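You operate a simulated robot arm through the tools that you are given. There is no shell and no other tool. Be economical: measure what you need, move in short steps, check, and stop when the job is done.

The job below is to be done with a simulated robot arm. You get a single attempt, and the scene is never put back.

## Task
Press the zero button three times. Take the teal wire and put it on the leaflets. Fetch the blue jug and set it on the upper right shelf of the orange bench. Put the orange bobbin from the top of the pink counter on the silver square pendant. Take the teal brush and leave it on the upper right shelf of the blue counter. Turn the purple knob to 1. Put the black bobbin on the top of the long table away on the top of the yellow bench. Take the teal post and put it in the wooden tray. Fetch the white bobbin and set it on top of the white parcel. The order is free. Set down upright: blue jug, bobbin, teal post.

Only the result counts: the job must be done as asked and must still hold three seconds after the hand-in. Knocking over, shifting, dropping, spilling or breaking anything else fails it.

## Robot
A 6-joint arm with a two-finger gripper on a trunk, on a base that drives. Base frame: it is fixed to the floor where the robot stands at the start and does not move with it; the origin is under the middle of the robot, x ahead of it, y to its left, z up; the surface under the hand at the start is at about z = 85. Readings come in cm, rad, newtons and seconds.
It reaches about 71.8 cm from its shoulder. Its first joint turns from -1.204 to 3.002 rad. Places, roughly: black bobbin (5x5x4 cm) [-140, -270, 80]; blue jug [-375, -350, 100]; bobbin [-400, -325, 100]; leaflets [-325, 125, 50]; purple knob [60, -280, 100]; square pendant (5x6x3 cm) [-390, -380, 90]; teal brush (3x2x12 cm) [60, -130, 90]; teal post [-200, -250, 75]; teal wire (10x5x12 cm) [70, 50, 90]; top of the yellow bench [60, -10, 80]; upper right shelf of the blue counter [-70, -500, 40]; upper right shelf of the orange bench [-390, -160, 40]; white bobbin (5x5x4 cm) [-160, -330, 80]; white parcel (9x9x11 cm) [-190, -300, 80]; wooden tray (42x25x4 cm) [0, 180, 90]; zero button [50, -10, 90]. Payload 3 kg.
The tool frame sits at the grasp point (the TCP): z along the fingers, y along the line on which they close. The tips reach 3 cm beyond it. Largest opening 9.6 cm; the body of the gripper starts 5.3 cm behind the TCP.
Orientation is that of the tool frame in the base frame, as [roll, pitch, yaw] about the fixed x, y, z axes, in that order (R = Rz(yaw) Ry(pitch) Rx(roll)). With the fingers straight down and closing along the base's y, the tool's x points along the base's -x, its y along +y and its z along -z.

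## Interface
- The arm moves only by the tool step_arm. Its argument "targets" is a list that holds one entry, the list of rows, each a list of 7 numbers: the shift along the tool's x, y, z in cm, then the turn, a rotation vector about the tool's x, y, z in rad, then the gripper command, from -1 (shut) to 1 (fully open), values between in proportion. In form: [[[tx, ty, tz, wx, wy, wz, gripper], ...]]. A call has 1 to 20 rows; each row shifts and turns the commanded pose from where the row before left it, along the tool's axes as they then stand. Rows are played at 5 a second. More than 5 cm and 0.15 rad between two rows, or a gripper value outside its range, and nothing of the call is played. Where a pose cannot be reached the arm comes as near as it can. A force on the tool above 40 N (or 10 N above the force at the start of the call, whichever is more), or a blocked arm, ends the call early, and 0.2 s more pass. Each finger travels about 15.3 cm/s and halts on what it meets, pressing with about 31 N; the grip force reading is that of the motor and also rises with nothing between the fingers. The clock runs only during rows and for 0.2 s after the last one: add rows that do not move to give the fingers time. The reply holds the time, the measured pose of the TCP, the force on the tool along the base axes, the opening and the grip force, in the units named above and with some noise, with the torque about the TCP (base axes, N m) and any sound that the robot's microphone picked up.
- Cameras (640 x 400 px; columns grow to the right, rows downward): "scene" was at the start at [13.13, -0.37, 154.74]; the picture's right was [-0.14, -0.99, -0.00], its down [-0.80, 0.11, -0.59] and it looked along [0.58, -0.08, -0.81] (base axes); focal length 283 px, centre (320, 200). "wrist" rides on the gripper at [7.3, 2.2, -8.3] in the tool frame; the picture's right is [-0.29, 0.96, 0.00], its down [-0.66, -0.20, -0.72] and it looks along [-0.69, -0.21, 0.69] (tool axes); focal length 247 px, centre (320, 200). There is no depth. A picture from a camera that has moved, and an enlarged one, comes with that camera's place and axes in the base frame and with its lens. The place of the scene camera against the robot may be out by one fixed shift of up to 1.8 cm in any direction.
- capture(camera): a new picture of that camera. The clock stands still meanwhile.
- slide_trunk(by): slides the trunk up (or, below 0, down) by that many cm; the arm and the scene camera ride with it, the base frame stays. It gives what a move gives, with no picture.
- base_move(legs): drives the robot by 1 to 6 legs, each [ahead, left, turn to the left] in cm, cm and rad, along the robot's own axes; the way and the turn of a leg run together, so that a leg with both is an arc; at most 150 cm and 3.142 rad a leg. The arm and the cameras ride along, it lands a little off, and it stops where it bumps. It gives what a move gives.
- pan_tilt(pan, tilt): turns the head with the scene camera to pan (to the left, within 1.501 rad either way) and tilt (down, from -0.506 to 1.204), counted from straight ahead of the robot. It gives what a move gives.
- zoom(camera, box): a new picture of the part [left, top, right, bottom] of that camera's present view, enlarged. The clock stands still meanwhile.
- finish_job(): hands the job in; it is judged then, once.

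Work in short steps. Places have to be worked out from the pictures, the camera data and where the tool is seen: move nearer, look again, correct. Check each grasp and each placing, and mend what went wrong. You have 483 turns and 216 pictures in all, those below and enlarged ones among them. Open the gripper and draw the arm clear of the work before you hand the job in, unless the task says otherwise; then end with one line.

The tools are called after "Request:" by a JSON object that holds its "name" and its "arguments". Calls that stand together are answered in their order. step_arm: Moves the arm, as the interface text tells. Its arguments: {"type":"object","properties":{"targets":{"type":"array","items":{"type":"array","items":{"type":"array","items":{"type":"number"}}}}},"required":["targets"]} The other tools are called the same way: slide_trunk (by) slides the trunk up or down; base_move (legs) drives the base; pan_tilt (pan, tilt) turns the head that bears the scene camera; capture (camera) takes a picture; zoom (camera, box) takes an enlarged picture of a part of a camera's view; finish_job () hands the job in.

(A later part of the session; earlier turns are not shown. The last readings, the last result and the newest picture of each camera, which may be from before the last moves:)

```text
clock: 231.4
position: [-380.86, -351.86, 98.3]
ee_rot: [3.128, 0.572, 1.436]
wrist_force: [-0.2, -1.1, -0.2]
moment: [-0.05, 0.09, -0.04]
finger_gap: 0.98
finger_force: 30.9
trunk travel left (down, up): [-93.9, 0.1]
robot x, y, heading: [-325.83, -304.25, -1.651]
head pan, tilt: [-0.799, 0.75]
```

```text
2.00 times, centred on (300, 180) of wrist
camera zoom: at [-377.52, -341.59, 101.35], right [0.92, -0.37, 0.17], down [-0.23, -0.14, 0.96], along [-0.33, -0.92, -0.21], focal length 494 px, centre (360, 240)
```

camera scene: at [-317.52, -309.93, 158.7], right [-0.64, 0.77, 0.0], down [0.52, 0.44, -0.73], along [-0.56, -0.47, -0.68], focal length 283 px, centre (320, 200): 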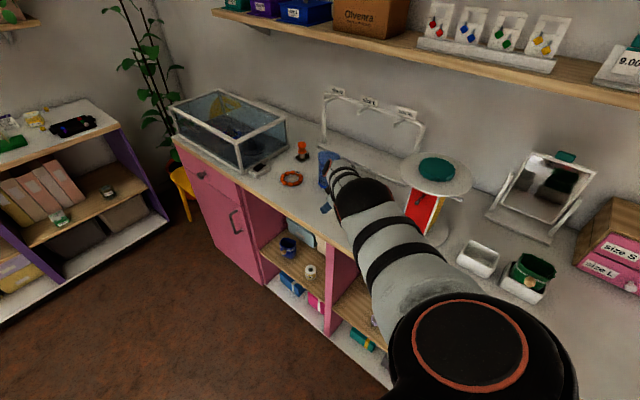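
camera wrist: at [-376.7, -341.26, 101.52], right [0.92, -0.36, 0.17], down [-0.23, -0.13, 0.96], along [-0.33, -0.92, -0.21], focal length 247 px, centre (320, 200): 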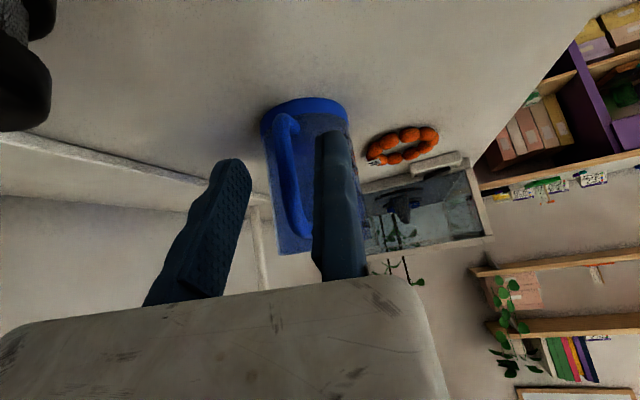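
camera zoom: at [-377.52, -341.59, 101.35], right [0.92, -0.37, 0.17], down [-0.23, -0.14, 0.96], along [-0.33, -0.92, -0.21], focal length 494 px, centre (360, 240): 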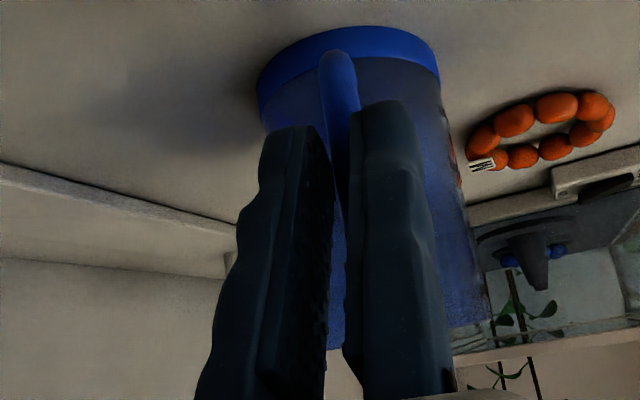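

Gripped on a 1 cm bar. I lift 1.5 cm with the arm and look at how the jug hangs.

Request:
{"name": "step_arm", "arguments": {"targets": [[[-0.4, 0, -0.63, 0, 0, 0, -1], [-0.4, 0, -0.63, 0, 0, 0, -1], [0, 0, 0, 0, 0, 0, -1]]]}}

Request:
{"name": "capture", "arguments": {"camera": "wrist"}}

Request:
{"name": "zoom", "arguments": {"camera": "scene", "box": [250, 110, 410, 230]}}

```text
clock: 232.2
position: [-381.3, -352.36, 99.63]
ee_rot: [3.127, 0.569, 1.436]
wrist_force: [-0.3, 0.8, -0.3]
moment: [0.03, 0.01, 0.01]
finger_gap: 1.0
finger_force: 31.2
out of reach, approached as far as the arm can: row 1, 2
trunk travel left (down, up): [-93.9, 0.1]
robot x, y, heading: [-326.13, -304.61, -1.647]
head pan, tilt: [-0.799, 0.75]
```

```text
120 pictures are left
camera wrist: at [-377.93, -341.97, 102.6], right [0.92, -0.36, 0.17], down [-0.23, -0.14, 0.96], along [-0.33, -0.92, -0.21], focal length 247 px, centre (320, 200)
```

wrist: 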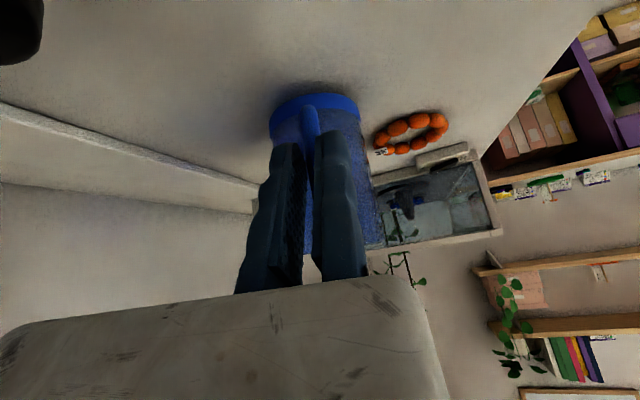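

```text
3.33 times, centred on (330, 170) of scene
camera zoom: at [-332.01, -314.31, 158.69], right [-0.64, 0.77, 0.0], down [0.52, 0.44, -0.73], along [-0.56, -0.47, -0.68], focal length 943 px, centre (287, 300)
```

zoom: 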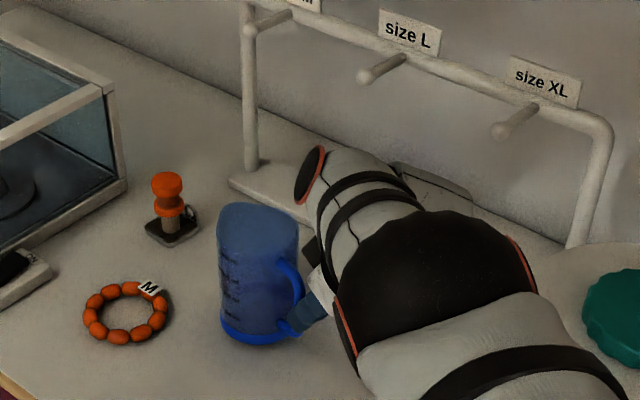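

The jug hangs upright off the counter. I lift 2.5 cm more so it clears the bracelets.

Request:
{"name": "step_arm", "arguments": {"targets": [[[-0.45, 0, -0.7, 0, 0, 0, -1], [-0.45, 0, -0.7, 0, 0, 0, -1], [-0.45, 0, -0.7, 0, 0, 0, -1], [0, 0, 0, 0, 0, 0, -1]]]}}

Request:
{"name": "zoom", "arguments": {"camera": "scene", "box": [250, 110, 410, 230]}}

```text
clock: 233.2
position: [-382.07, -352.89, 101.75]
ee_rot: [3.126, 0.569, 1.436]
wrist_force: [0.7, -0.4, -0.9]
moment: [0.07, -0.01, -0.02]
finger_gap: 0.98
finger_force: 31.3
out of reach, approached as far as the arm can: row 2, 3
trunk travel left (down, up): [-93.9, 0.1]
robot x, y, heading: [-326.2, -304.85, -1.645]
head pan, tilt: [-0.799, 0.75]
```

```text
3.33 times, centred on (330, 170) of scene
camera zoom: at [-332.0, -314.31, 158.69], right [-0.64, 0.77, 0.0], down [0.52, 0.44, -0.73], along [-0.56, -0.47, -0.68], focal length 943 px, centre (287, 300)
```

zoom: 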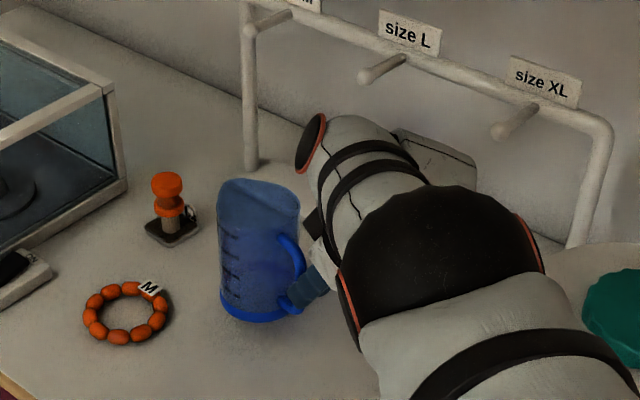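

The jug is clear. I move away in +x, turn clockwise well off the counters, and drive up to in front of the orange bench.

Request:
{"name": "base_move", "arguments": {"legs": [[0, 58, 0], [0, 0, -1.49]]}}

Request:
{"name": "pan_tilt", "arguments": {"pan": -0.8, "tilt": 0.6}}

Request:
{"name": "capture", "arguments": {"camera": "scene"}}

```text
clock: 240.2
position: [-319.94, -256.96, 101.81]
ee_rot: [3.125, 0.571, -0.062]
wrist_force: [1.1, -0.4, -0.4]
moment: [-0.01, -0.05, 0.01]
finger_gap: 0.97
finger_force: 31.0
trunk travel left (down, up): [-93.9, 0.1]
robot x, y, heading: [-267.6, -309.17, 3.138]
head pan, tilt: [-0.799, 0.75]
```

```text
clock: 240.9
position: [-320.01, -256.87, 101.76]
ee_rot: [3.124, 0.571, -0.062]
wrist_force: [-0.1, -0.3, -0.7]
moment: [-0.02, -0.07, 0.01]
finger_gap: 0.95
finger_force: 30.9
trunk travel left (down, up): [-93.9, 0.1]
robot x, y, heading: [-267.85, -309.19, 3.138]
head pan, tilt: [-0.799, 0.6]
```

```text
117 pictures are left
camera scene: at [-278.11, -302.16, 159.98], right [0.72, 0.69, 0.0], down [0.39, -0.41, -0.82], along [-0.57, 0.59, -0.57], focal length 283 px, centre (320, 200)
```

scene: 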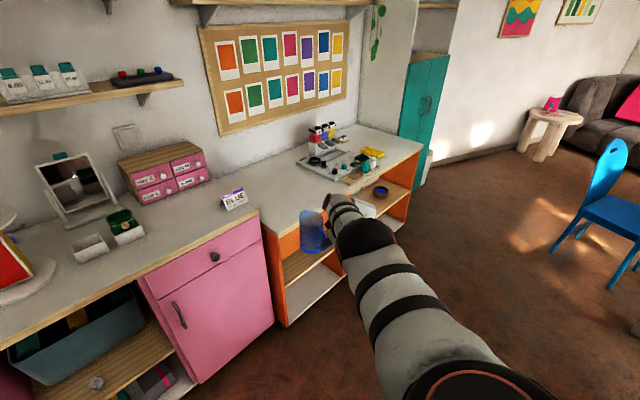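

I strafe right to come in front of the orange bench, then look at its shelves.

Request:
{"name": "base_move", "arguments": {"legs": [[0, -85, 0]]}}

Request:
{"name": "pan_tilt", "arguments": {"pan": -0.4, "tilt": 0.75}}

Request:
{"name": "capture", "arguments": {"camera": "scene"}}

Request:
{"name": "capture", "arguments": {"camera": "wrist"}}

```text
clock: 245.4
position: [-319.61, -172.04, 101.81]
ee_rot: [3.126, 0.57, -0.06]
wrist_force: [0.9, -0.7, -0.7]
moment: [-0.02, -0.06, 0.0]
finger_gap: 0.99
finger_force: 30.8
trunk travel left (down, up): [-93.9, 0.1]
robot x, y, heading: [-267.65, -224.31, 3.14]
head pan, tilt: [-0.799, 0.6]
```

```text
clock: 246.3
position: [-319.66, -171.99, 101.73]
ee_rot: [3.126, 0.57, -0.061]
wrist_force: [0.4, 0.3, -0.1]
moment: [-0.03, -0.04, 0.02]
finger_gap: 0.99
finger_force: 31.2
trunk travel left (down, up): [-93.9, 0.1]
robot x, y, heading: [-267.36, -224.3, 3.137]
head pan, tilt: [-0.4, 0.75]
```

```text
116 pictures are left
camera scene: at [-279.31, -220.34, 158.69], right [0.39, 0.92, 0.0], down [0.63, -0.27, -0.73], along [-0.67, 0.29, -0.68], focal length 283 px, centre (320, 200)
```

scene: 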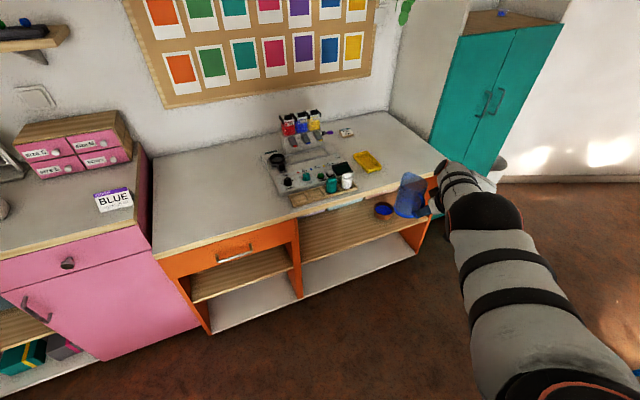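

```text
115 pictures are left
camera wrist: at [-309.33, -174.73, 104.79], right [-0.3, -0.94, 0.17], down [-0.15, 0.22, 0.96], along [-0.94, 0.26, -0.21], focal length 247 px, centre (320, 200)
```

wrist: 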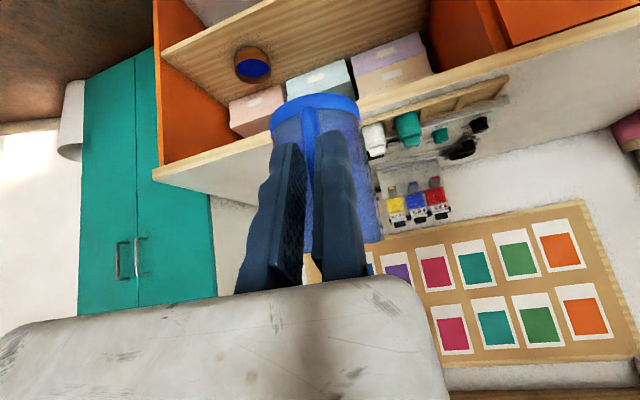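

The upper right shelf is the open wooden one, its surface near z = 45, front near x = -354, with free room in front of the boxes at about y = -165. I lower the trunk 43 cm here in the free lane and look.

Request:
{"name": "slide_trunk", "arguments": {"by": -43}}

Request:
{"name": "base_move", "arguments": {"legs": [[12, -4.6, 0]]}}

Request:
{"name": "capture", "arguments": {"camera": "wrist"}}

Request:
{"name": "capture", "arguments": {"camera": "scene"}}

```text
refused: -43 is not a number from -40 to 40
```

```text
clock: 247.5
position: [-331.4, -167.33, 101.91]
ee_rot: [3.127, 0.572, -0.063]
wrist_force: [0.0, 0.1, -0.8]
moment: [-0.03, -0.07, -0.02]
finger_gap: 0.97
finger_force: 30.9
trunk travel left (down, up): [-93.9, 0.1]
robot x, y, heading: [-279.34, -219.72, 3.14]
head pan, tilt: [-0.4, 0.75]
```

```text
114 pictures are left
camera wrist: at [-321.0, -170.04, 104.89], right [-0.3, -0.94, 0.17], down [-0.15, 0.22, 0.96], along [-0.94, 0.26, -0.21], focal length 247 px, centre (320, 200)
```

wrist: 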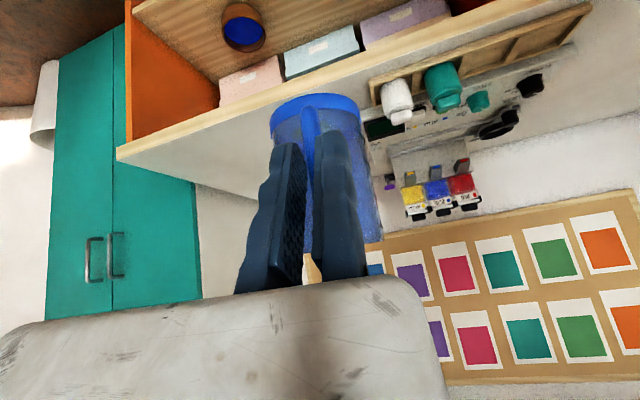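

```text
113 pictures are left
camera scene: at [-290.99, -215.75, 158.71], right [0.39, 0.92, 0.0], down [0.63, -0.27, -0.73], along [-0.67, 0.29, -0.68], focal length 283 px, centre (320, 200)
```

scene: 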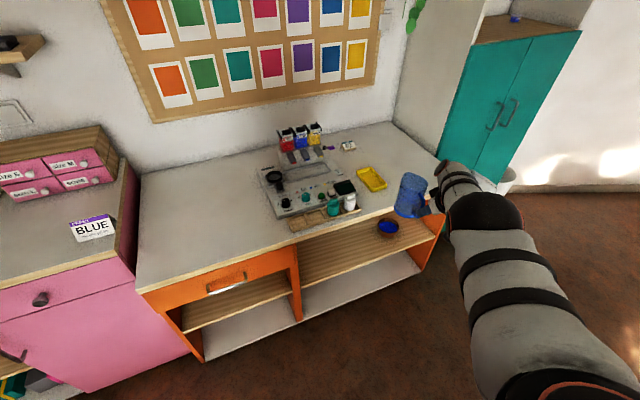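

I lower the trunk in two strokes, then check how the jug's foot compares to the shelf.

Request:
{"name": "slide_trunk", "arguments": {"by": -40}}

Request:
{"name": "capture", "arguments": {"camera": "scene"}}

Request:
{"name": "capture", "arguments": {"camera": "wrist"}}

```text
clock: 251.4
position: [-331.54, -167.31, 61.88]
ee_rot: [3.127, 0.571, -0.062]
wrist_force: [-0.2, 0.5, -1.0]
moment: [-0.01, -0.1, 0.0]
finger_gap: 0.95
finger_force: 30.9
trunk travel left (down, up): [-53.9, 40.1]
robot x, y, heading: [-279.63, -220.0, 3.143]
head pan, tilt: [-0.4, 0.75]
```

```text
112 pictures are left
camera scene: at [-291.19, -215.67, 118.7], right [0.39, 0.92, 0.0], down [0.63, -0.27, -0.73], along [-0.67, 0.29, -0.68], focal length 283 px, centre (320, 200)
```

scene: 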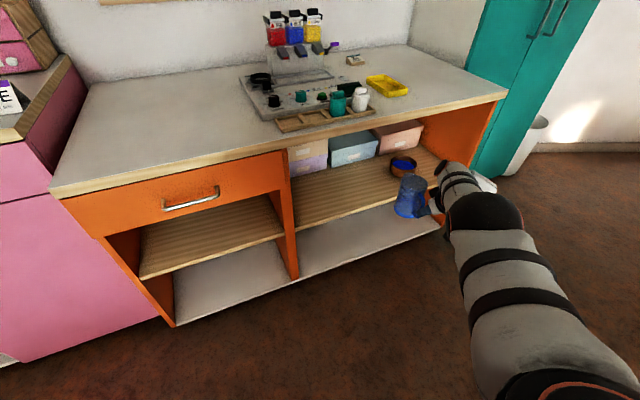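

```text
111 pictures are left
camera wrist: at [-321.13, -170.0, 64.8], right [-0.3, -0.94, 0.17], down [-0.15, 0.22, 0.96], along [-0.94, 0.26, -0.21], focal length 247 px, centre (320, 200)
```

wrist: 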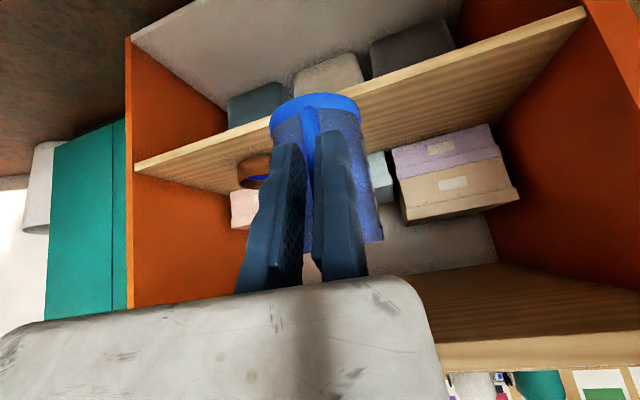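

The shelf surface is at about z = 44.5; the jug's foot is at about 52. I lower 4 cm more, then drive in 25 cm to put the jug about 12 cm inside the edge.

Request:
{"name": "slide_trunk", "arguments": {"by": -4}}

Request:
{"name": "base_move", "arguments": {"legs": [[14, 0, 0]]}}

Request:
{"name": "capture", "arguments": {"camera": "wrist"}}

```text
clock: 252.2
position: [-331.54, -167.29, 57.68]
ee_rot: [3.126, 0.571, -0.064]
wrist_force: [0.1, -0.4, -1.4]
moment: [0.0, -0.06, -0.01]
finger_gap: 0.99
finger_force: 30.8
trunk travel left (down, up): [-49.9, 44.1]
robot x, y, heading: [-279.65, -219.62, 3.138]
head pan, tilt: [-0.4, 0.75]
```

```text
clock: 253.5
position: [-345.45, -167.12, 57.68]
ee_rot: [3.126, 0.569, -0.064]
wrist_force: [-1.0, 0.7, -1.4]
moment: [-0.01, -0.08, 0.01]
finger_gap: 1.0
finger_force: 31.0
trunk travel left (down, up): [-49.9, 44.1]
robot x, y, heading: [-293.54, -219.73, 3.134]
head pan, tilt: [-0.4, 0.75]
```

```text
110 pictures are left
camera wrist: at [-335.06, -169.85, 60.75], right [-0.3, -0.94, 0.17], down [-0.15, 0.22, 0.96], along [-0.94, 0.26, -0.21], focal length 247 px, centre (320, 200)
```

wrist: 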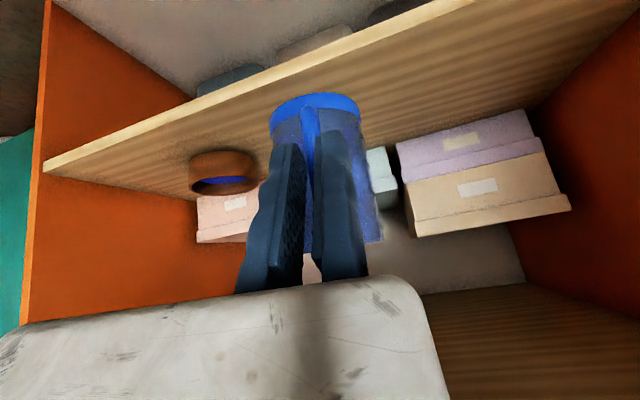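

The view fits. I go in another 11.5 cm and then lower the jug with small trunk strokes.

Request:
{"name": "base_move", "arguments": {"legs": [[11.5, 0, 0]]}}

Request:
{"name": "slide_trunk", "arguments": {"by": -2.5}}

Request:
{"name": "capture", "arguments": {"camera": "wrist"}}

Request:
{"name": "capture", "arguments": {"camera": "scene"}}

```text
clock: 254.7
position: [-356.76, -167.05, 57.75]
ee_rot: [3.124, 0.57, -0.067]
wrist_force: [-0.9, 0.2, -1.4]
moment: [-0.02, -0.09, -0.02]
finger_gap: 0.96
finger_force: 30.8
trunk travel left (down, up): [-49.9, 44.1]
robot x, y, heading: [-304.73, -219.26, 3.135]
head pan, tilt: [-0.4, 0.75]
```

```text
clock: 255.4
position: [-356.66, -167.0, 55.15]
ee_rot: [3.125, 0.571, -0.066]
wrist_force: [-1.2, -0.6, -1.4]
moment: [-0.02, -0.12, 0.02]
finger_gap: 1.01
finger_force: 31.1
trunk travel left (down, up): [-47.4, 46.6]
robot x, y, heading: [-304.66, -219.52, 3.134]
head pan, tilt: [-0.4, 0.75]
```

```text
109 pictures are left
camera wrist: at [-346.3, -169.76, 58.3], right [-0.3, -0.94, 0.17], down [-0.15, 0.22, 0.96], along [-0.94, 0.26, -0.21], focal length 247 px, centre (320, 200)
```

wrist: 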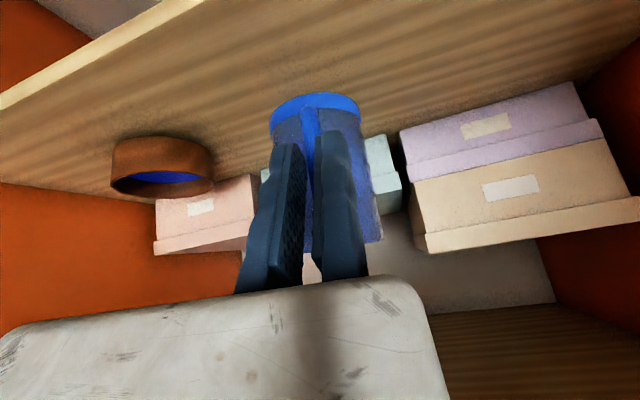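

```text
108 pictures are left
camera scene: at [-316.48, -215.52, 112.19], right [0.4, 0.92, 0.0], down [0.63, -0.27, -0.73], along [-0.67, 0.29, -0.68], focal length 283 px, centre (320, 200)
```

scene: 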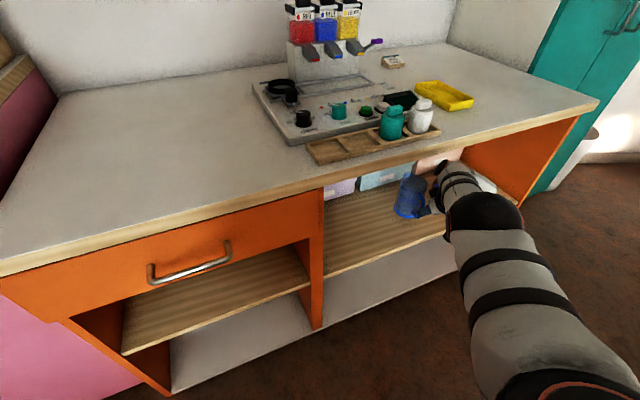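

Jug well inside. I lower it by small trunk strokes until it touches.

Request:
{"name": "slide_trunk", "arguments": {"by": -0.8}}

Request:
{"name": "slide_trunk", "arguments": {"by": -0.4}}

Request:
{"name": "slide_trunk", "arguments": {"by": -0.4}}

```text
clock: 256.0
position: [-356.64, -166.95, 54.43]
ee_rot: [3.126, 0.57, -0.064]
wrist_force: [0.5, -0.6, -0.2]
moment: [-0.01, -0.07, 0.03]
finger_gap: 0.97
finger_force: 30.8
trunk travel left (down, up): [-46.6, 47.4]
robot x, y, heading: [-304.65, -219.72, 3.13]
head pan, tilt: [-0.4, 0.75]
```

```text
clock: 256.6
position: [-356.77, -167.01, 54.06]
ee_rot: [3.126, 0.57, -0.067]
wrist_force: [-0.1, 0.3, -0.6]
moment: [-0.02, -0.03, 0.03]
finger_gap: 0.97
finger_force: 31.2
trunk travel left (down, up): [-46.2, 47.8]
robot x, y, heading: [-305.2, -219.52, 3.132]
head pan, tilt: [-0.4, 0.75]
```

```text
clock: 257.1
position: [-356.68, -166.92, 53.66]
ee_rot: [3.127, 0.571, -0.067]
wrist_force: [0.0, -0.6, -1.5]
moment: [0.02, -0.09, 0.01]
finger_gap: 0.98
finger_force: 30.6
trunk travel left (down, up): [-45.8, 48.2]
robot x, y, heading: [-305.04, -219.29, 3.136]
head pan, tilt: [-0.4, 0.75]
```

Not touching yet; I keep lowering by 0.4 cm.

Request:
{"name": "slide_trunk", "arguments": {"by": -0.4}}

Request:
{"name": "slide_trunk", "arguments": {"by": -0.4}}

Request:
{"name": "slide_trunk", "arguments": {"by": -0.4}}

Request:
{"name": "zoom", "arguments": {"camera": "wrist", "box": [220, 50, 420, 250]}}

```text
clock: 257.6
position: [-356.74, -167.09, 53.21]
ee_rot: [3.126, 0.572, -0.067]
wrist_force: [0.2, -0.2, -1.0]
moment: [0.0, -0.1, 0.02]
finger_gap: 0.98
finger_force: 31.2
trunk travel left (down, up): [-45.4, 48.6]
robot x, y, heading: [-304.58, -219.26, 3.141]
head pan, tilt: [-0.4, 0.75]
```

```text
clock: 258.1
position: [-356.83, -166.99, 52.85]
ee_rot: [3.126, 0.571, -0.066]
wrist_force: [0.3, -1.0, -1.1]
moment: [0.0, -0.07, 0.06]
finger_gap: 0.98
finger_force: 30.8
trunk travel left (down, up): [-45.0, 49.0]
robot x, y, heading: [-304.54, -219.79, 3.134]
head pan, tilt: [-0.4, 0.75]
```

```text
clock: 258.7
position: [-356.69, -166.97, 52.58]
ee_rot: [3.126, 0.572, -0.067]
wrist_force: [0.4, 0.5, -0.5]
moment: [-0.01, -0.08, 0.02]
finger_gap: 0.97
finger_force: 31.3
trunk travel left (down, up): [-44.6, 49.4]
robot x, y, heading: [-304.99, -219.7, 3.136]
head pan, tilt: [-0.4, 0.75]
```

```text
2.00 times, centred on (320, 150) of wrist
camera zoom: at [-346.31, -169.75, 55.49], right [-0.3, -0.94, 0.17], down [-0.15, 0.22, 0.96], along [-0.94, 0.26, -0.21], focal length 494 px, centre (320, 300)
```

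zoom: 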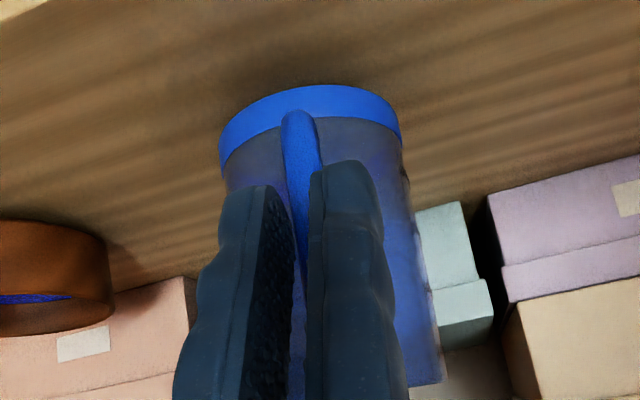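

The contact shadow is close under the foot. I continue.

Request:
{"name": "slide_trunk", "arguments": {"by": -0.4}}

Request:
{"name": "slide_trunk", "arguments": {"by": -0.4}}

Request:
{"name": "slide_trunk", "arguments": {"by": -0.4}}

```text
clock: 259.2
position: [-356.68, -167.06, 52.04]
ee_rot: [3.126, 0.572, -0.067]
wrist_force: [-0.3, 0.3, -0.8]
moment: [-0.01, -0.06, 0.02]
finger_gap: 0.99
finger_force: 30.9
trunk travel left (down, up): [-44.2, 49.8]
robot x, y, heading: [-304.96, -219.24, 3.133]
head pan, tilt: [-0.4, 0.75]
```

```text
clock: 259.7
position: [-356.79, -166.97, 51.7]
ee_rot: [3.126, 0.57, -0.068]
wrist_force: [0.7, -0.3, -0.7]
moment: [0.0, -0.07, -0.01]
finger_gap: 0.98
finger_force: 31.0
trunk travel left (down, up): [-43.8, 50.2]
robot x, y, heading: [-304.75, -219.52, 3.131]
head pan, tilt: [-0.4, 0.75]
```

```text
clock: 260.3
position: [-356.69, -166.96, 51.24]
ee_rot: [3.127, 0.572, -0.065]
wrist_force: [-0.2, -0.4, -0.6]
moment: [-0.01, -0.08, 0.04]
finger_gap: 0.97
finger_force: 30.8
trunk travel left (down, up): [-43.4, 50.6]
robot x, y, heading: [-304.76, -219.16, 3.131]
head pan, tilt: [-0.4, 0.75]
```

Still free. I go on with 0.5 cm strokes.

Request:
{"name": "slide_trunk", "arguments": {"by": -0.5}}

Request:
{"name": "slide_trunk", "arguments": {"by": -0.4}}

Request:
{"name": "zoom", "arguments": {"camera": "wrist", "box": [220, 50, 420, 250]}}

```text
clock: 260.8
position: [-356.73, -167.01, 50.79]
ee_rot: [3.127, 0.569, -0.068]
wrist_force: [-0.4, 0.3, -1.2]
moment: [0.01, -0.05, 0.0]
finger_gap: 0.99
finger_force: 31.5
trunk travel left (down, up): [-42.9, 51.1]
robot x, y, heading: [-304.87, -219.77, 3.136]
head pan, tilt: [-0.4, 0.75]
```

```text
clock: 261.3
position: [-356.59, -167.0, 50.42]
ee_rot: [3.126, 0.571, -0.063]
wrist_force: [0.6, -0.9, 2.1]
moment: [0.11, 0.28, 0.08]
finger_gap: 0.97
finger_force: 30.6
trunk travel left (down, up): [-42.5, 51.5]
robot x, y, heading: [-304.61, -219.58, 3.136]
head pan, tilt: [-0.4, 0.75]
```

```text
2.00 times, centred on (320, 150) of wrist
camera zoom: at [-346.32, -169.76, 53.47], right [-0.3, -0.94, 0.17], down [-0.15, 0.22, 0.96], along [-0.94, 0.26, -0.21], focal length 494 px, centre (320, 300)
```

zoom: 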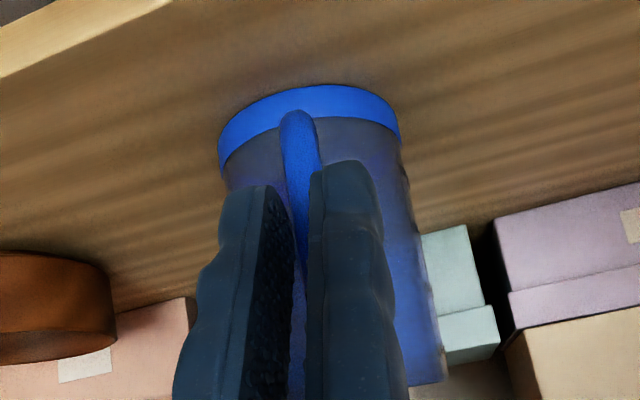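

Contact has begun. One more 0.2 cm, then I open the gripper a little.

Request:
{"name": "slide_trunk", "arguments": {"by": -0.2}}

Request:
{"name": "step_arm", "arguments": {"targets": [[[0, 0, 0, 0, 0, 0, -0.7], [0, 0, 0, 0, 0, 0, -0.5], [0, 0, 0, 0, 0, 0, -0.2], [0, 0, 0, 0, 0, 0, -0.2]]]}}

Request:
{"name": "capture", "arguments": {"camera": "wrist"}}

```text
clock: 261.9
position: [-356.68, -166.97, 50.33]
ee_rot: [3.128, 0.574, -0.066]
wrist_force: [1.1, -1.0, 6.5]
moment: [0.11, 0.87, 0.04]
finger_gap: 1.0
finger_force: 31.0
trunk travel left (down, up): [-42.3, 51.7]
robot x, y, heading: [-304.73, -219.46, 3.135]
head pan, tilt: [-0.4, 0.75]
```

```text
clock: 262.9
position: [-356.72, -166.98, 50.14]
ee_rot: [3.126, 0.571, -0.067]
wrist_force: [0.0, -0.4, 0.0]
moment: [0.02, 0.0, -0.06]
finger_gap: 3.82
finger_force: 0.0
trunk travel left (down, up): [-42.3, 51.7]
robot x, y, heading: [-304.87, -219.53, 3.133]
head pan, tilt: [-0.4, 0.75]
```

```text
105 pictures are left
camera wrist: at [-346.31, -169.75, 53.2], right [-0.3, -0.94, 0.17], down [-0.15, 0.22, 0.96], along [-0.94, 0.26, -0.21], focal length 247 px, centre (320, 200)
```

wrist: 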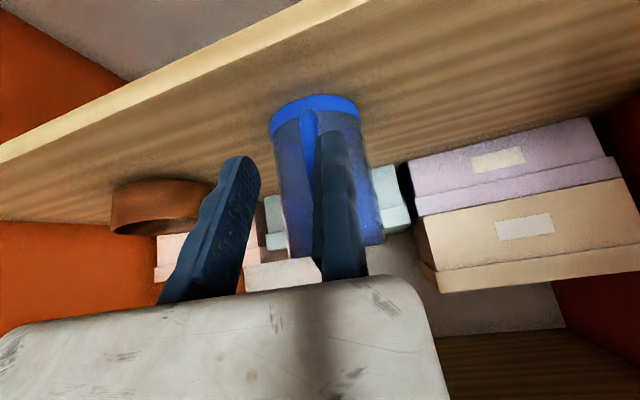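

The jug stands free. I ease the fixed finger off to the left and back straight out.

Request:
{"name": "base_move", "arguments": {"legs": [[0, 0.5, 0], [-25, 0, 0]]}}

Request:
{"name": "capture", "arguments": {"camera": "scene"}}

```text
clock: 265.0
position: [-332.19, -167.7, 50.28]
ee_rot: [3.126, 0.573, -0.067]
wrist_force: [0.1, 0.2, -0.2]
moment: [0.03, 0.0, -0.03]
finger_gap: 3.85
finger_force: 0.0
trunk travel left (down, up): [-42.3, 51.7]
robot x, y, heading: [-280.24, -220.47, 3.139]
head pan, tilt: [-0.4, 0.75]
```

```text
104 pictures are left
camera scene: at [-291.88, -216.18, 107.1], right [0.4, 0.92, 0.0], down [0.63, -0.27, -0.73], along [-0.67, 0.29, -0.68], focal length 283 px, centre (320, 200)
```

scene: 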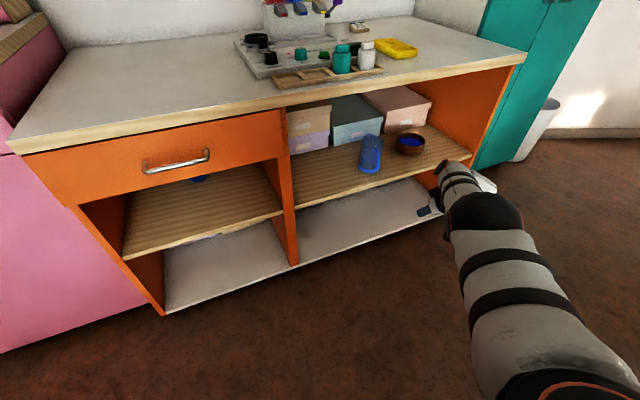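

The jug stands on the right shelf. Next the things on the long table: I raise the trunk fully, turn round to face the table and look.

Request:
{"name": "slide_trunk", "arguments": {"by": 40}}

Request:
{"name": "slide_trunk", "arguments": {"by": 11}}

Request:
{"name": "base_move", "arguments": {"legs": [[0, 0, -1.6], [0, 0, -1.54]]}}

Request:
{"name": "pan_tilt", "arguments": {"pan": -0.6, "tilt": 0.7}}

Request:
{"name": "capture", "arguments": {"camera": "scene"}}

```text
clock: 268.8
position: [-332.19, -167.61, 90.07]
ee_rot: [3.126, 0.57, -0.068]
wrist_force: [-0.1, 0.4, -0.1]
moment: [0.02, 0.01, -0.01]
finger_gap: 3.83
finger_force: 0.0
trunk travel left (down, up): [-82.3, 11.7]
robot x, y, heading: [-279.67, -220.29, 3.139]
head pan, tilt: [-0.4, 0.75]
```

```text
clock: 270.2
position: [-332.09, -167.59, 101.17]
ee_rot: [3.126, 0.571, -0.066]
wrist_force: [0.4, -0.1, 0.5]
moment: [0.0, -0.02, 0.01]
finger_gap: 3.86
finger_force: 0.1
trunk travel left (down, up): [-93.3, 0.7]
robot x, y, heading: [-279.82, -220.3, 3.136]
head pan, tilt: [-0.4, 0.75]
```

```text
clock: 278.4
position: [-230.71, -274.92, 101.15]
ee_rot: [3.126, 0.57, 3.029]
wrist_force: [0.3, -0.2, -0.2]
moment: [0.01, 0.04, 0.03]
finger_gap: 3.85
finger_force: 0.1
trunk travel left (down, up): [-93.3, 0.7]
robot x, y, heading: [-280.03, -219.7, -0.052]
head pan, tilt: [-0.4, 0.75]
```

```text
clock: 279.1
position: [-230.84, -275.01, 101.25]
ee_rot: [3.126, 0.571, 3.029]
wrist_force: [0.1, -0.3, 0.4]
moment: [0.01, 0.0, 0.0]
finger_gap: 3.83
finger_force: 0.1
trunk travel left (down, up): [-93.3, 0.7]
robot x, y, heading: [-280.57, -220.5, -0.055]
head pan, tilt: [-0.6, 0.7]
```

```text
103 pictures are left
camera scene: at [-267.57, -224.98, 158.52], right [-0.61, -0.79, 0.0], down [-0.51, 0.39, -0.76], along [0.61, -0.47, -0.64], focal length 283 px, centre (320, 200)
```

scene: 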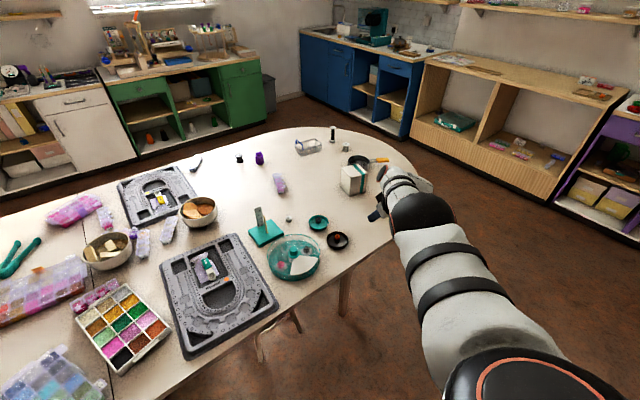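

I enlarge the table's far end where the bobbins, post and parcel stand.

Request:
{"name": "zoom", "arguments": {"camera": "scene", "box": [220, 110, 410, 280]}}

```text
2.35 times, centred on (315, 195) of scene
camera zoom: at [-267.57, -224.98, 158.52], right [-0.61, -0.79, 0.0], down [-0.51, 0.39, -0.76], along [0.61, -0.47, -0.64], focal length 666 px, centre (332, 212)
```

zoom: 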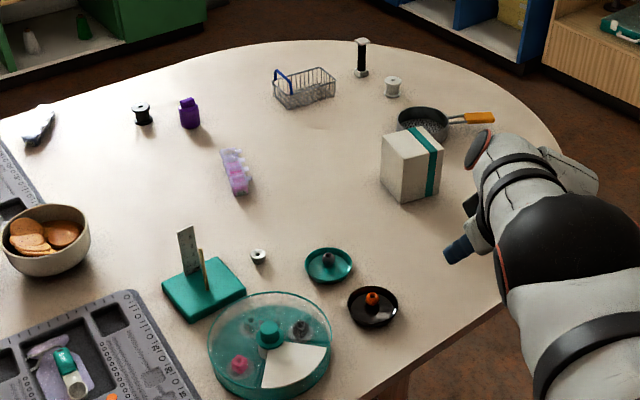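

I enlarge further the teal stand and dishes to tell which is the teal post.

Request:
{"name": "zoom", "arguments": {"camera": "scene", "box": [260, 195, 350, 265]}}

Request:
{"name": "capture", "arguments": {"camera": "wrist"}}

```text
5.71 times, centred on (305, 230) of scene
camera zoom: at [-267.57, -224.98, 158.52], right [-0.61, -0.79, 0.0], down [-0.51, 0.39, -0.76], along [0.61, -0.47, -0.64], focal length 1616 px, centre (406, 29)
```

zoom: 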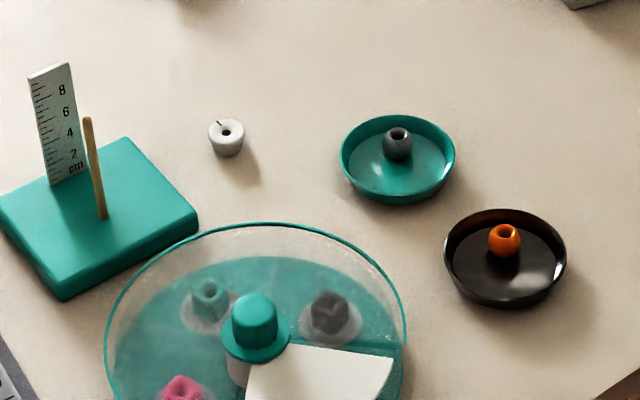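

```text
100 pictures are left
camera wrist: at [-241.29, -271.63, 104.2], right [0.35, 0.92, 0.17], down [0.14, -0.23, 0.96], along [0.93, -0.31, -0.21], focal length 247 px, centre (320, 200)
```

wrist: 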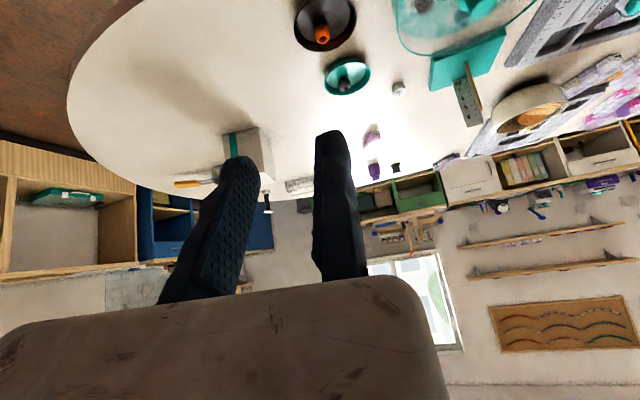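

The teal post is the teal base with ruler and stick, its base about 10 cm square at x -198.5 to -188, y -260.5 to -250.5 and lined up with the axes; the ruler stands near [-189.5, -255] and is the best part to grip, closing along x. I set the hand upright again and turn it a quarter.

Request:
{"name": "step_arm", "arguments": {"targets": [[[0, 0, 0, 0, 0.114, 0, 0], [0, 0, 0, 0, 0.114, 0, 0], [0, 0, 0, 0, 0.114, 0, 0], [0, 0, 0, 0, 0.114, 0, 0], [0, 0, 0, 0, 0.114, 0, 0], [0, 0, 0, 0.014, 0, 0, 0]]]}}

Request:
{"name": "step_arm", "arguments": {"targets": [[[0, 0, 0, 0, 0, -0.143, 0], [0, 0, 0, 0, 0, -0.143, 0], [0, 0, 0, 0, 0, -0.143, 0], [0, 0, 0, 0, 0, -0.143, 0], [0, 0, 0, 0, 0, -0.143, 0], [0, 0, 0, 0, 0, -0.143, 0], [0, 0, 0, 0, 0, -0.143, 0], [0, 0, 0, 0, 0, -0.143, 0], [0, 0, 0, 0, 0, -0.143, 0], [0, 0, 0, 0, 0, -0.143, 0], [0, 0, 0, 0, 0, -0.143, 0], [0, 0, 0, 0, 0, 0, 0]]]}}

```text
clock: 280.5
position: [-233.7, -268.14, 102.13]
ee_rot: [3.14, 0.001, 3.037]
wrist_force: [0.0, 0.0, -0.1]
moment: [0.02, 0.01, 0.0]
finger_gap: 4.84
finger_force: 0.1
out of reach, approached as far as the arm can: row 1, 2, 3, 4, 5
trunk travel left (down, up): [-93.3, 0.7]
robot x, y, heading: [-280.54, -220.36, -0.054]
head pan, tilt: [-0.6, 0.7]
```

```text
clock: 283.1
position: [-233.66, -268.18, 101.99]
ee_rot: [-3.139, 0.0, -1.672]
wrist_force: [-0.6, 0.3, 0.6]
moment: [0.01, 0.0, 0.0]
finger_gap: 4.79
finger_force: 0.1
trunk travel left (down, up): [-93.3, 0.7]
robot x, y, heading: [-280.3, -220.1, -0.053]
head pan, tilt: [-0.6, 0.7]
```

Now I turn the base 0.45 rad left, drive closer, and square the hand to the world axes.

Request:
{"name": "base_move", "arguments": {"legs": [[0, 0, 0.45], [8.8, -15.1, 0]]}}

Request:
{"name": "step_arm", "arguments": {"targets": [[[0, 0, 0, 0, 0, 0.117, 0], [0, 0, 0, 0, 0, 0.117, 0], [0, 0, 0, 0, 0, 0.117, 0], [0, 0, 0, 0, 0, 0, 0]]]}}

Request:
{"name": "capture", "arguments": {"camera": "wrist"}}

```text
clock: 285.9
position: [-203.74, -253.8, 102.21]
ee_rot: [-3.139, -0.001, -1.224]
wrist_force: [-0.1, 1.0, 0.3]
moment: [0.01, -0.01, -0.01]
finger_gap: 4.81
finger_force: 0.0
trunk travel left (down, up): [-93.3, 0.7]
robot x, y, heading: [-266.24, -231.29, 0.395]
head pan, tilt: [-0.6, 0.7]
```

```text
clock: 286.9
position: [-203.55, -253.86, 102.09]
ee_rot: [-3.139, 0.0, -1.576]
wrist_force: [0.1, -0.2, 0.2]
moment: [-0.02, 0.0, -0.01]
finger_gap: 4.78
finger_force: 0.1
trunk travel left (down, up): [-93.3, 0.7]
robot x, y, heading: [-266.26, -230.59, 0.393]
head pan, tilt: [-0.6, 0.7]
```

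```text
99 pictures are left
camera wrist: at [-206.05, -261.04, 110.32], right [-0.95, 0.3, 0.0], down [0.21, 0.66, 0.72], along [0.22, 0.69, -0.69], focal length 247 px, centre (320, 200)
```

wrist: 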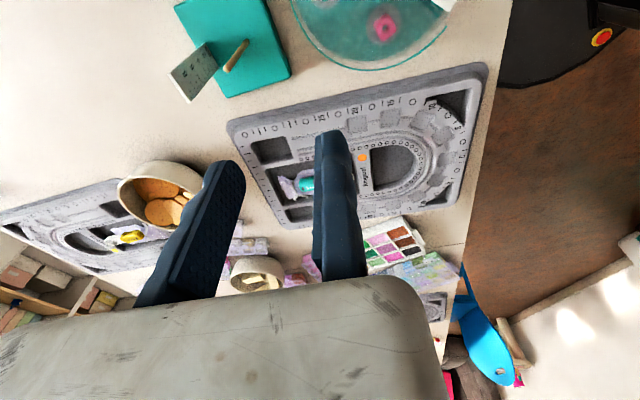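

The ruler stands at about [-191.3, -256.1], top near z = 88. I drive the remaining distance to put the fixed finger just on its near side, still above it.

Request:
{"name": "base_move", "arguments": {"legs": [[10.0, -6.5, 0]]}}

Request:
{"name": "capture", "arguments": {"camera": "wrist"}}

```text
clock: 288.1
position: [-191.79, -255.61, 102.06]
ee_rot: [-3.14, 0.0, -1.573]
wrist_force: [-0.3, 0.4, -0.3]
moment: [0.0, -0.02, -0.02]
finger_gap: 4.81
finger_force: 0.0
trunk travel left (down, up): [-93.3, 0.7]
robot x, y, heading: [-254.5, -232.93, 0.4]
head pan, tilt: [-0.6, 0.7]
```

```text
98 pictures are left
camera wrist: at [-194.28, -262.89, 110.4], right [-0.96, 0.29, 0.0], down [0.2, 0.66, 0.72], along [0.21, 0.69, -0.69], focal length 247 px, centre (320, 200)
```

wrist: 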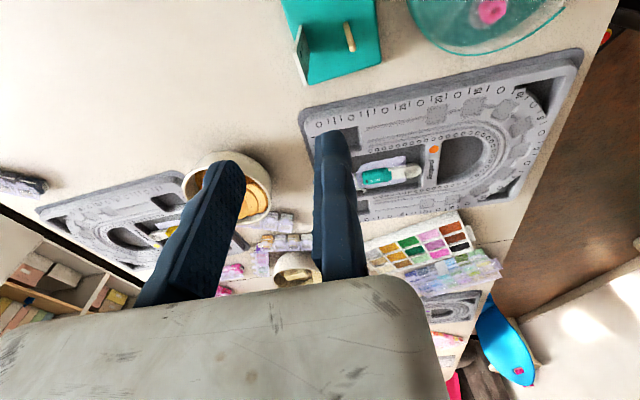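

The ruler is 1.4 cm past the fixed finger's face. I shift by 0.9 with the arm and lower by the trunk 12 cm, then check.

Request:
{"name": "step_arm", "arguments": {"targets": [[[0.4, -0.9, 0, 0, 0, 0, -0.1], [0, 0, 0, 0, 0, 0, -0.1]]]}}

Request:
{"name": "slide_trunk", "arguments": {"by": -11}}

Request:
{"name": "capture", "arguments": {"camera": "wrist"}}

```text
clock: 288.7
position: [-191.82, -255.66, 102.02]
ee_rot: [-3.14, 0.0, -1.573]
wrist_force: [-0.4, -0.1, -0.4]
moment: [-0.02, -0.02, 0.0]
finger_gap: 4.31
finger_force: 0.0
out of reach, approached as far as the arm can: row 1
trunk travel left (down, up): [-93.3, 0.7]
robot x, y, heading: [-254.39, -232.86, 0.395]
head pan, tilt: [-0.6, 0.7]
```

```text
clock: 290.2
position: [-191.63, -255.74, 90.98]
ee_rot: [-3.141, 0.0, -1.572]
wrist_force: [0.2, 0.4, 0.5]
moment: [-0.01, 0.02, -0.02]
finger_gap: 4.31
finger_force: 0.0
trunk travel left (down, up): [-82.3, 11.7]
robot x, y, heading: [-254.13, -232.61, 0.396]
head pan, tilt: [-0.6, 0.7]
```

```text
97 pictures are left
camera wrist: at [-194.14, -262.92, 99.32], right [-0.96, 0.29, 0.0], down [0.2, 0.66, 0.72], along [0.21, 0.69, -0.69], focal length 247 px, centre (320, 200)
```

wrist: 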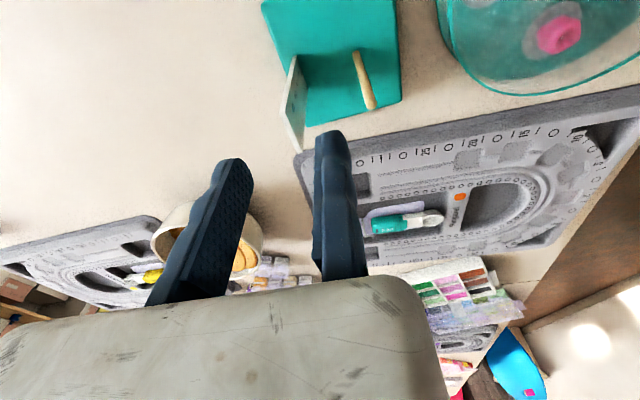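

The ruler stays just inside the fixed finger. I lower another 6 cm.

Request:
{"name": "slide_trunk", "arguments": {"by": -6}}

Request:
{"name": "capture", "arguments": {"camera": "wrist"}}

```text
clock: 291.2
position: [-191.71, -255.71, 84.99]
ee_rot: [-3.14, 0.002, -1.573]
wrist_force: [-0.2, -0.4, 0.0]
moment: [-0.04, 0.02, -0.03]
finger_gap: 4.34
finger_force: 0.1
trunk travel left (down, up): [-76.3, 17.7]
robot x, y, heading: [-254.74, -232.92, 0.4]
head pan, tilt: [-0.6, 0.7]
```

```text
96 pictures are left
camera wrist: at [-194.14, -262.92, 93.31], right [-0.96, 0.29, 0.0], down [0.2, 0.66, 0.72], along [0.21, 0.69, -0.69], focal length 247 px, centre (320, 200)
```

wrist: 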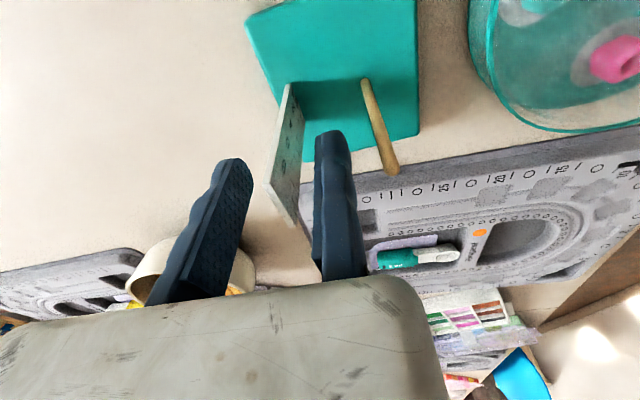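

The ruler is deep between the fingers. I bring the fixed finger up to it by a 0.7 cm base nudge, then close.

Request:
{"name": "base_move", "arguments": {"legs": [[0.6, -0.3, 0]]}}

Request:
{"name": "step_arm", "arguments": {"targets": [[[0, 0, 0, 0, 0, 0, -0.5], [0, 0, 0, 0, 0, 0, -0.8], [0, 0, 0, 0, 0, 0, -1], [0, 0, 0, 0, 0, 0, -1], [0, 0, 0, 0, 0, 0, -1]]]}}

Request:
{"name": "capture", "arguments": {"camera": "wrist"}}

```text
clock: 291.9
position: [-191.22, -255.65, 85.04]
ee_rot: [-3.138, 0.0, -1.573]
wrist_force: [0.1, 0.3, 0.6]
moment: [0.02, -0.01, 0.02]
finger_gap: 4.32
finger_force: 0.0
trunk travel left (down, up): [-76.3, 17.7]
robot x, y, heading: [-254.02, -232.72, 0.393]
head pan, tilt: [-0.6, 0.7]
```

```text
clock: 293.1
position: [-191.11, -255.79, 85.03]
ee_rot: [3.141, 0.001, -1.571]
wrist_force: [-2.1, -0.2, 0.0]
moment: [-0.01, 0.14, -0.01]
finger_gap: 0.62
finger_force: 31.1
trunk travel left (down, up): [-76.3, 17.7]
robot x, y, heading: [-253.84, -233.14, 0.4]
head pan, tilt: [-0.6, 0.7]
```

```text
95 pictures are left
camera wrist: at [-193.5, -262.97, 93.31], right [-0.96, 0.29, 0.0], down [0.2, 0.66, 0.72], along [0.21, 0.69, -0.69], focal length 247 px, centre (320, 200)
```

wrist: 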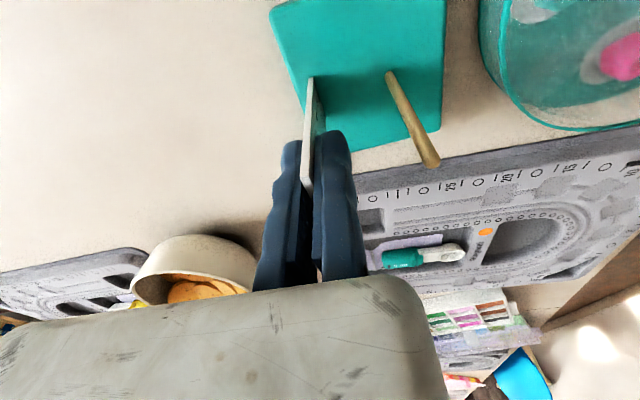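

Gripped (0.62 cm). I lift a couple of cm with the trunk and check that the base hangs level.

Request:
{"name": "slide_trunk", "arguments": {"by": 3}}

Request:
{"name": "capture", "arguments": {"camera": "wrist"}}

Request:
{"name": "capture", "arguments": {"camera": "scene"}}

```text
clock: 293.8
position: [-190.93, -255.73, 87.9]
ee_rot: [-3.142, 0.0, -1.573]
wrist_force: [0.2, -1.2, -5.7]
moment: [0.01, -0.17, 0.02]
finger_gap: 0.59
finger_force: 31.3
trunk travel left (down, up): [-79.3, 14.7]
robot x, y, heading: [-254.01, -232.7, 0.394]
head pan, tilt: [-0.6, 0.7]
```

```text
94 pictures are left
camera wrist: at [-193.34, -263.01, 96.2], right [-0.96, 0.29, 0.0], down [0.2, 0.66, 0.72], along [0.21, 0.69, -0.69], focal length 247 px, centre (320, 200)
```

wrist: 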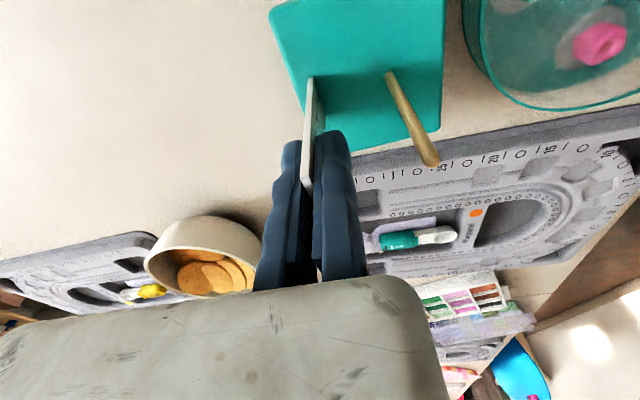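

```text
93 pictures are left
camera scene: at [-239.8, -232.15, 144.51], right [-0.2, -0.98, 0.0], down [-0.63, 0.13, -0.76], along [0.75, -0.15, -0.65], focal length 283 px, centre (320, 200)
```

scene: 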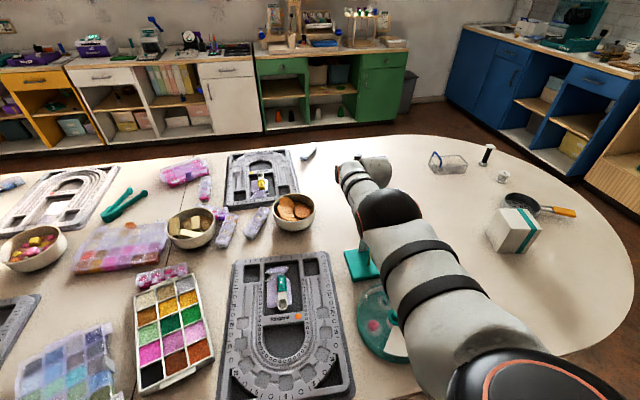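

It hangs level, weighing about 0.6 kg. I raise it and carry it round the table's end back to the front corridor.

Request:
{"name": "slide_trunk", "arguments": {"by": 14}}

Request:
{"name": "base_move", "arguments": {"legs": [[-42.5, 17.7, 0], [-35, -84, 0], [-35, -84, 0]]}}

Request:
{"name": "base_move", "arguments": {"legs": [[127.4, -53.1, 0], [127.4, -53.1, 0], [0, 0, 1.175]]}}

Request:
{"name": "pan_tilt", "arguments": {"pan": 0.0, "tilt": 0.5}}

Request:
{"name": "capture", "arguments": {"camera": "scene"}}

```text
clock: 295.5
position: [-191.1, -255.69, 101.95]
ee_rot: [3.141, -0.001, -1.574]
wrist_force: [0.6, -0.2, -4.2]
moment: [-0.02, -0.19, 0.02]
finger_gap: 0.6
finger_force: 31.1
trunk travel left (down, up): [-93.3, 0.7]
robot x, y, heading: [-253.99, -232.72, 0.397]
head pan, tilt: [-0.6, 0.7]
```

```text
clock: 307.0
position: [-232.62, -436.07, 101.88]
ee_rot: [-3.141, 0.0, -1.554]
wrist_force: [0.3, -0.5, -4.5]
moment: [0.0, -0.17, 0.0]
finger_gap: 0.56
finger_force: 30.9
trunk travel left (down, up): [-93.3, 0.7]
robot x, y, heading: [-296.02, -414.59, 0.418]
head pan, tilt: [-0.6, 0.7]
```

```text
clock: 323.1
position: [20.68, -359.19, 101.92]
ee_rot: [3.141, 0.0, -0.375]
wrist_force: [-0.2, -0.5, -4.9]
moment: [0.15, -0.05, 0.01]
finger_gap: 0.6
finger_force: 31.2
trunk travel left (down, up): [-93.3, 0.7]
robot x, y, heading: [-23.39, -409.25, 1.586]
head pan, tilt: [-0.6, 0.7]
```

```text
clock: 324.1
position: [20.62, -359.12, 101.94]
ee_rot: [-3.141, -0.001, -0.377]
wrist_force: [-0.7, -0.5, -4.6]
moment: [0.15, -0.08, 0.02]
finger_gap: 0.6
finger_force: 31.5
trunk travel left (down, up): [-93.3, 0.7]
robot x, y, heading: [-23.65, -409.46, 1.59]
head pan, tilt: [0.0, 0.499]
```

```text
92 pictures are left
camera scene: at [-22.87, -394.37, 160.28], right [1.0, 0.02, 0.0], down [0.01, -0.48, -0.88], along [-0.02, 0.88, -0.48], focal length 283 px, centre (320, 200)
```

scene: 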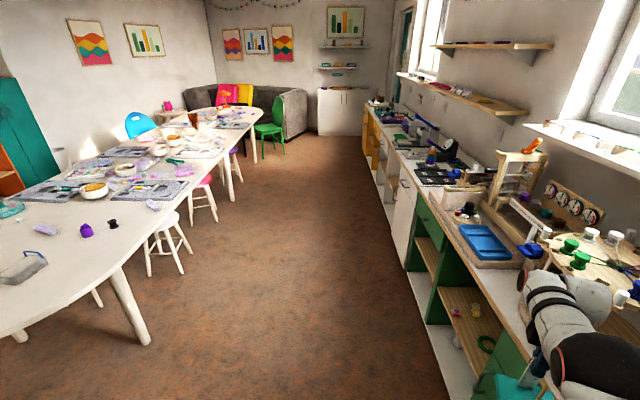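

The corridor is clear. I shift left a bit for clearance from the counter and drive up toward the cabinet with the tray.

Request:
{"name": "base_move", "arguments": {"legs": [[0, 24, -0.02], [148, 0, 0], [148, 0, 0], [140, 0, 0]]}}

Request:
{"name": "pan_tilt", "arguments": {"pan": -0.2, "tilt": 0.55}}

Request:
{"name": "capture", "arguments": {"camera": "scene"}}

```text
clock: 346.2
position: [-12.83, 73.21, 101.95]
ee_rot: [-3.141, 0.0, -0.358]
wrist_force: [-0.9, 0.7, -6.1]
moment: [0.2, -0.06, -0.02]
finger_gap: 0.57
finger_force: 31.0
trunk travel left (down, up): [-93.3, 0.7]
robot x, y, heading: [-56.31, 22.18, 1.614]
head pan, tilt: [0.0, 0.499]
```

```text
clock: 346.9
position: [-12.82, 73.15, 101.81]
ee_rot: [3.141, 0.0, -0.358]
wrist_force: [-0.6, 0.1, -4.7]
moment: [0.18, -0.08, 0.0]
finger_gap: 0.6
finger_force: 30.9
trunk travel left (down, up): [-93.3, 0.7]
robot x, y, heading: [-56.36, 21.99, 1.611]
head pan, tilt: [-0.201, 0.55]
```

```text
91 pictures are left
camera scene: at [-53.97, 36.89, 159.82], right [0.99, -0.16, 0.0], down [-0.08, -0.52, -0.85], along [0.13, 0.84, -0.52], focal length 283 px, centre (320, 200)
```

scene: 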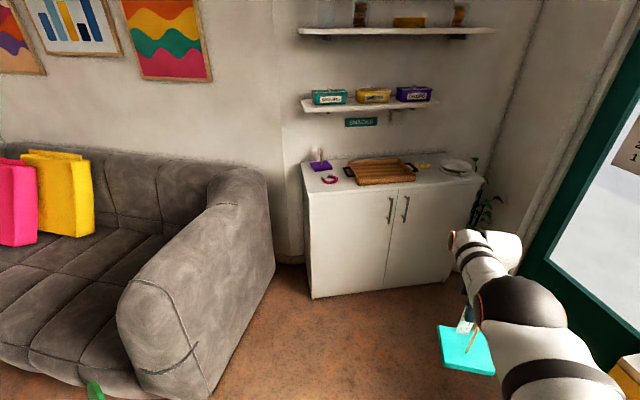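

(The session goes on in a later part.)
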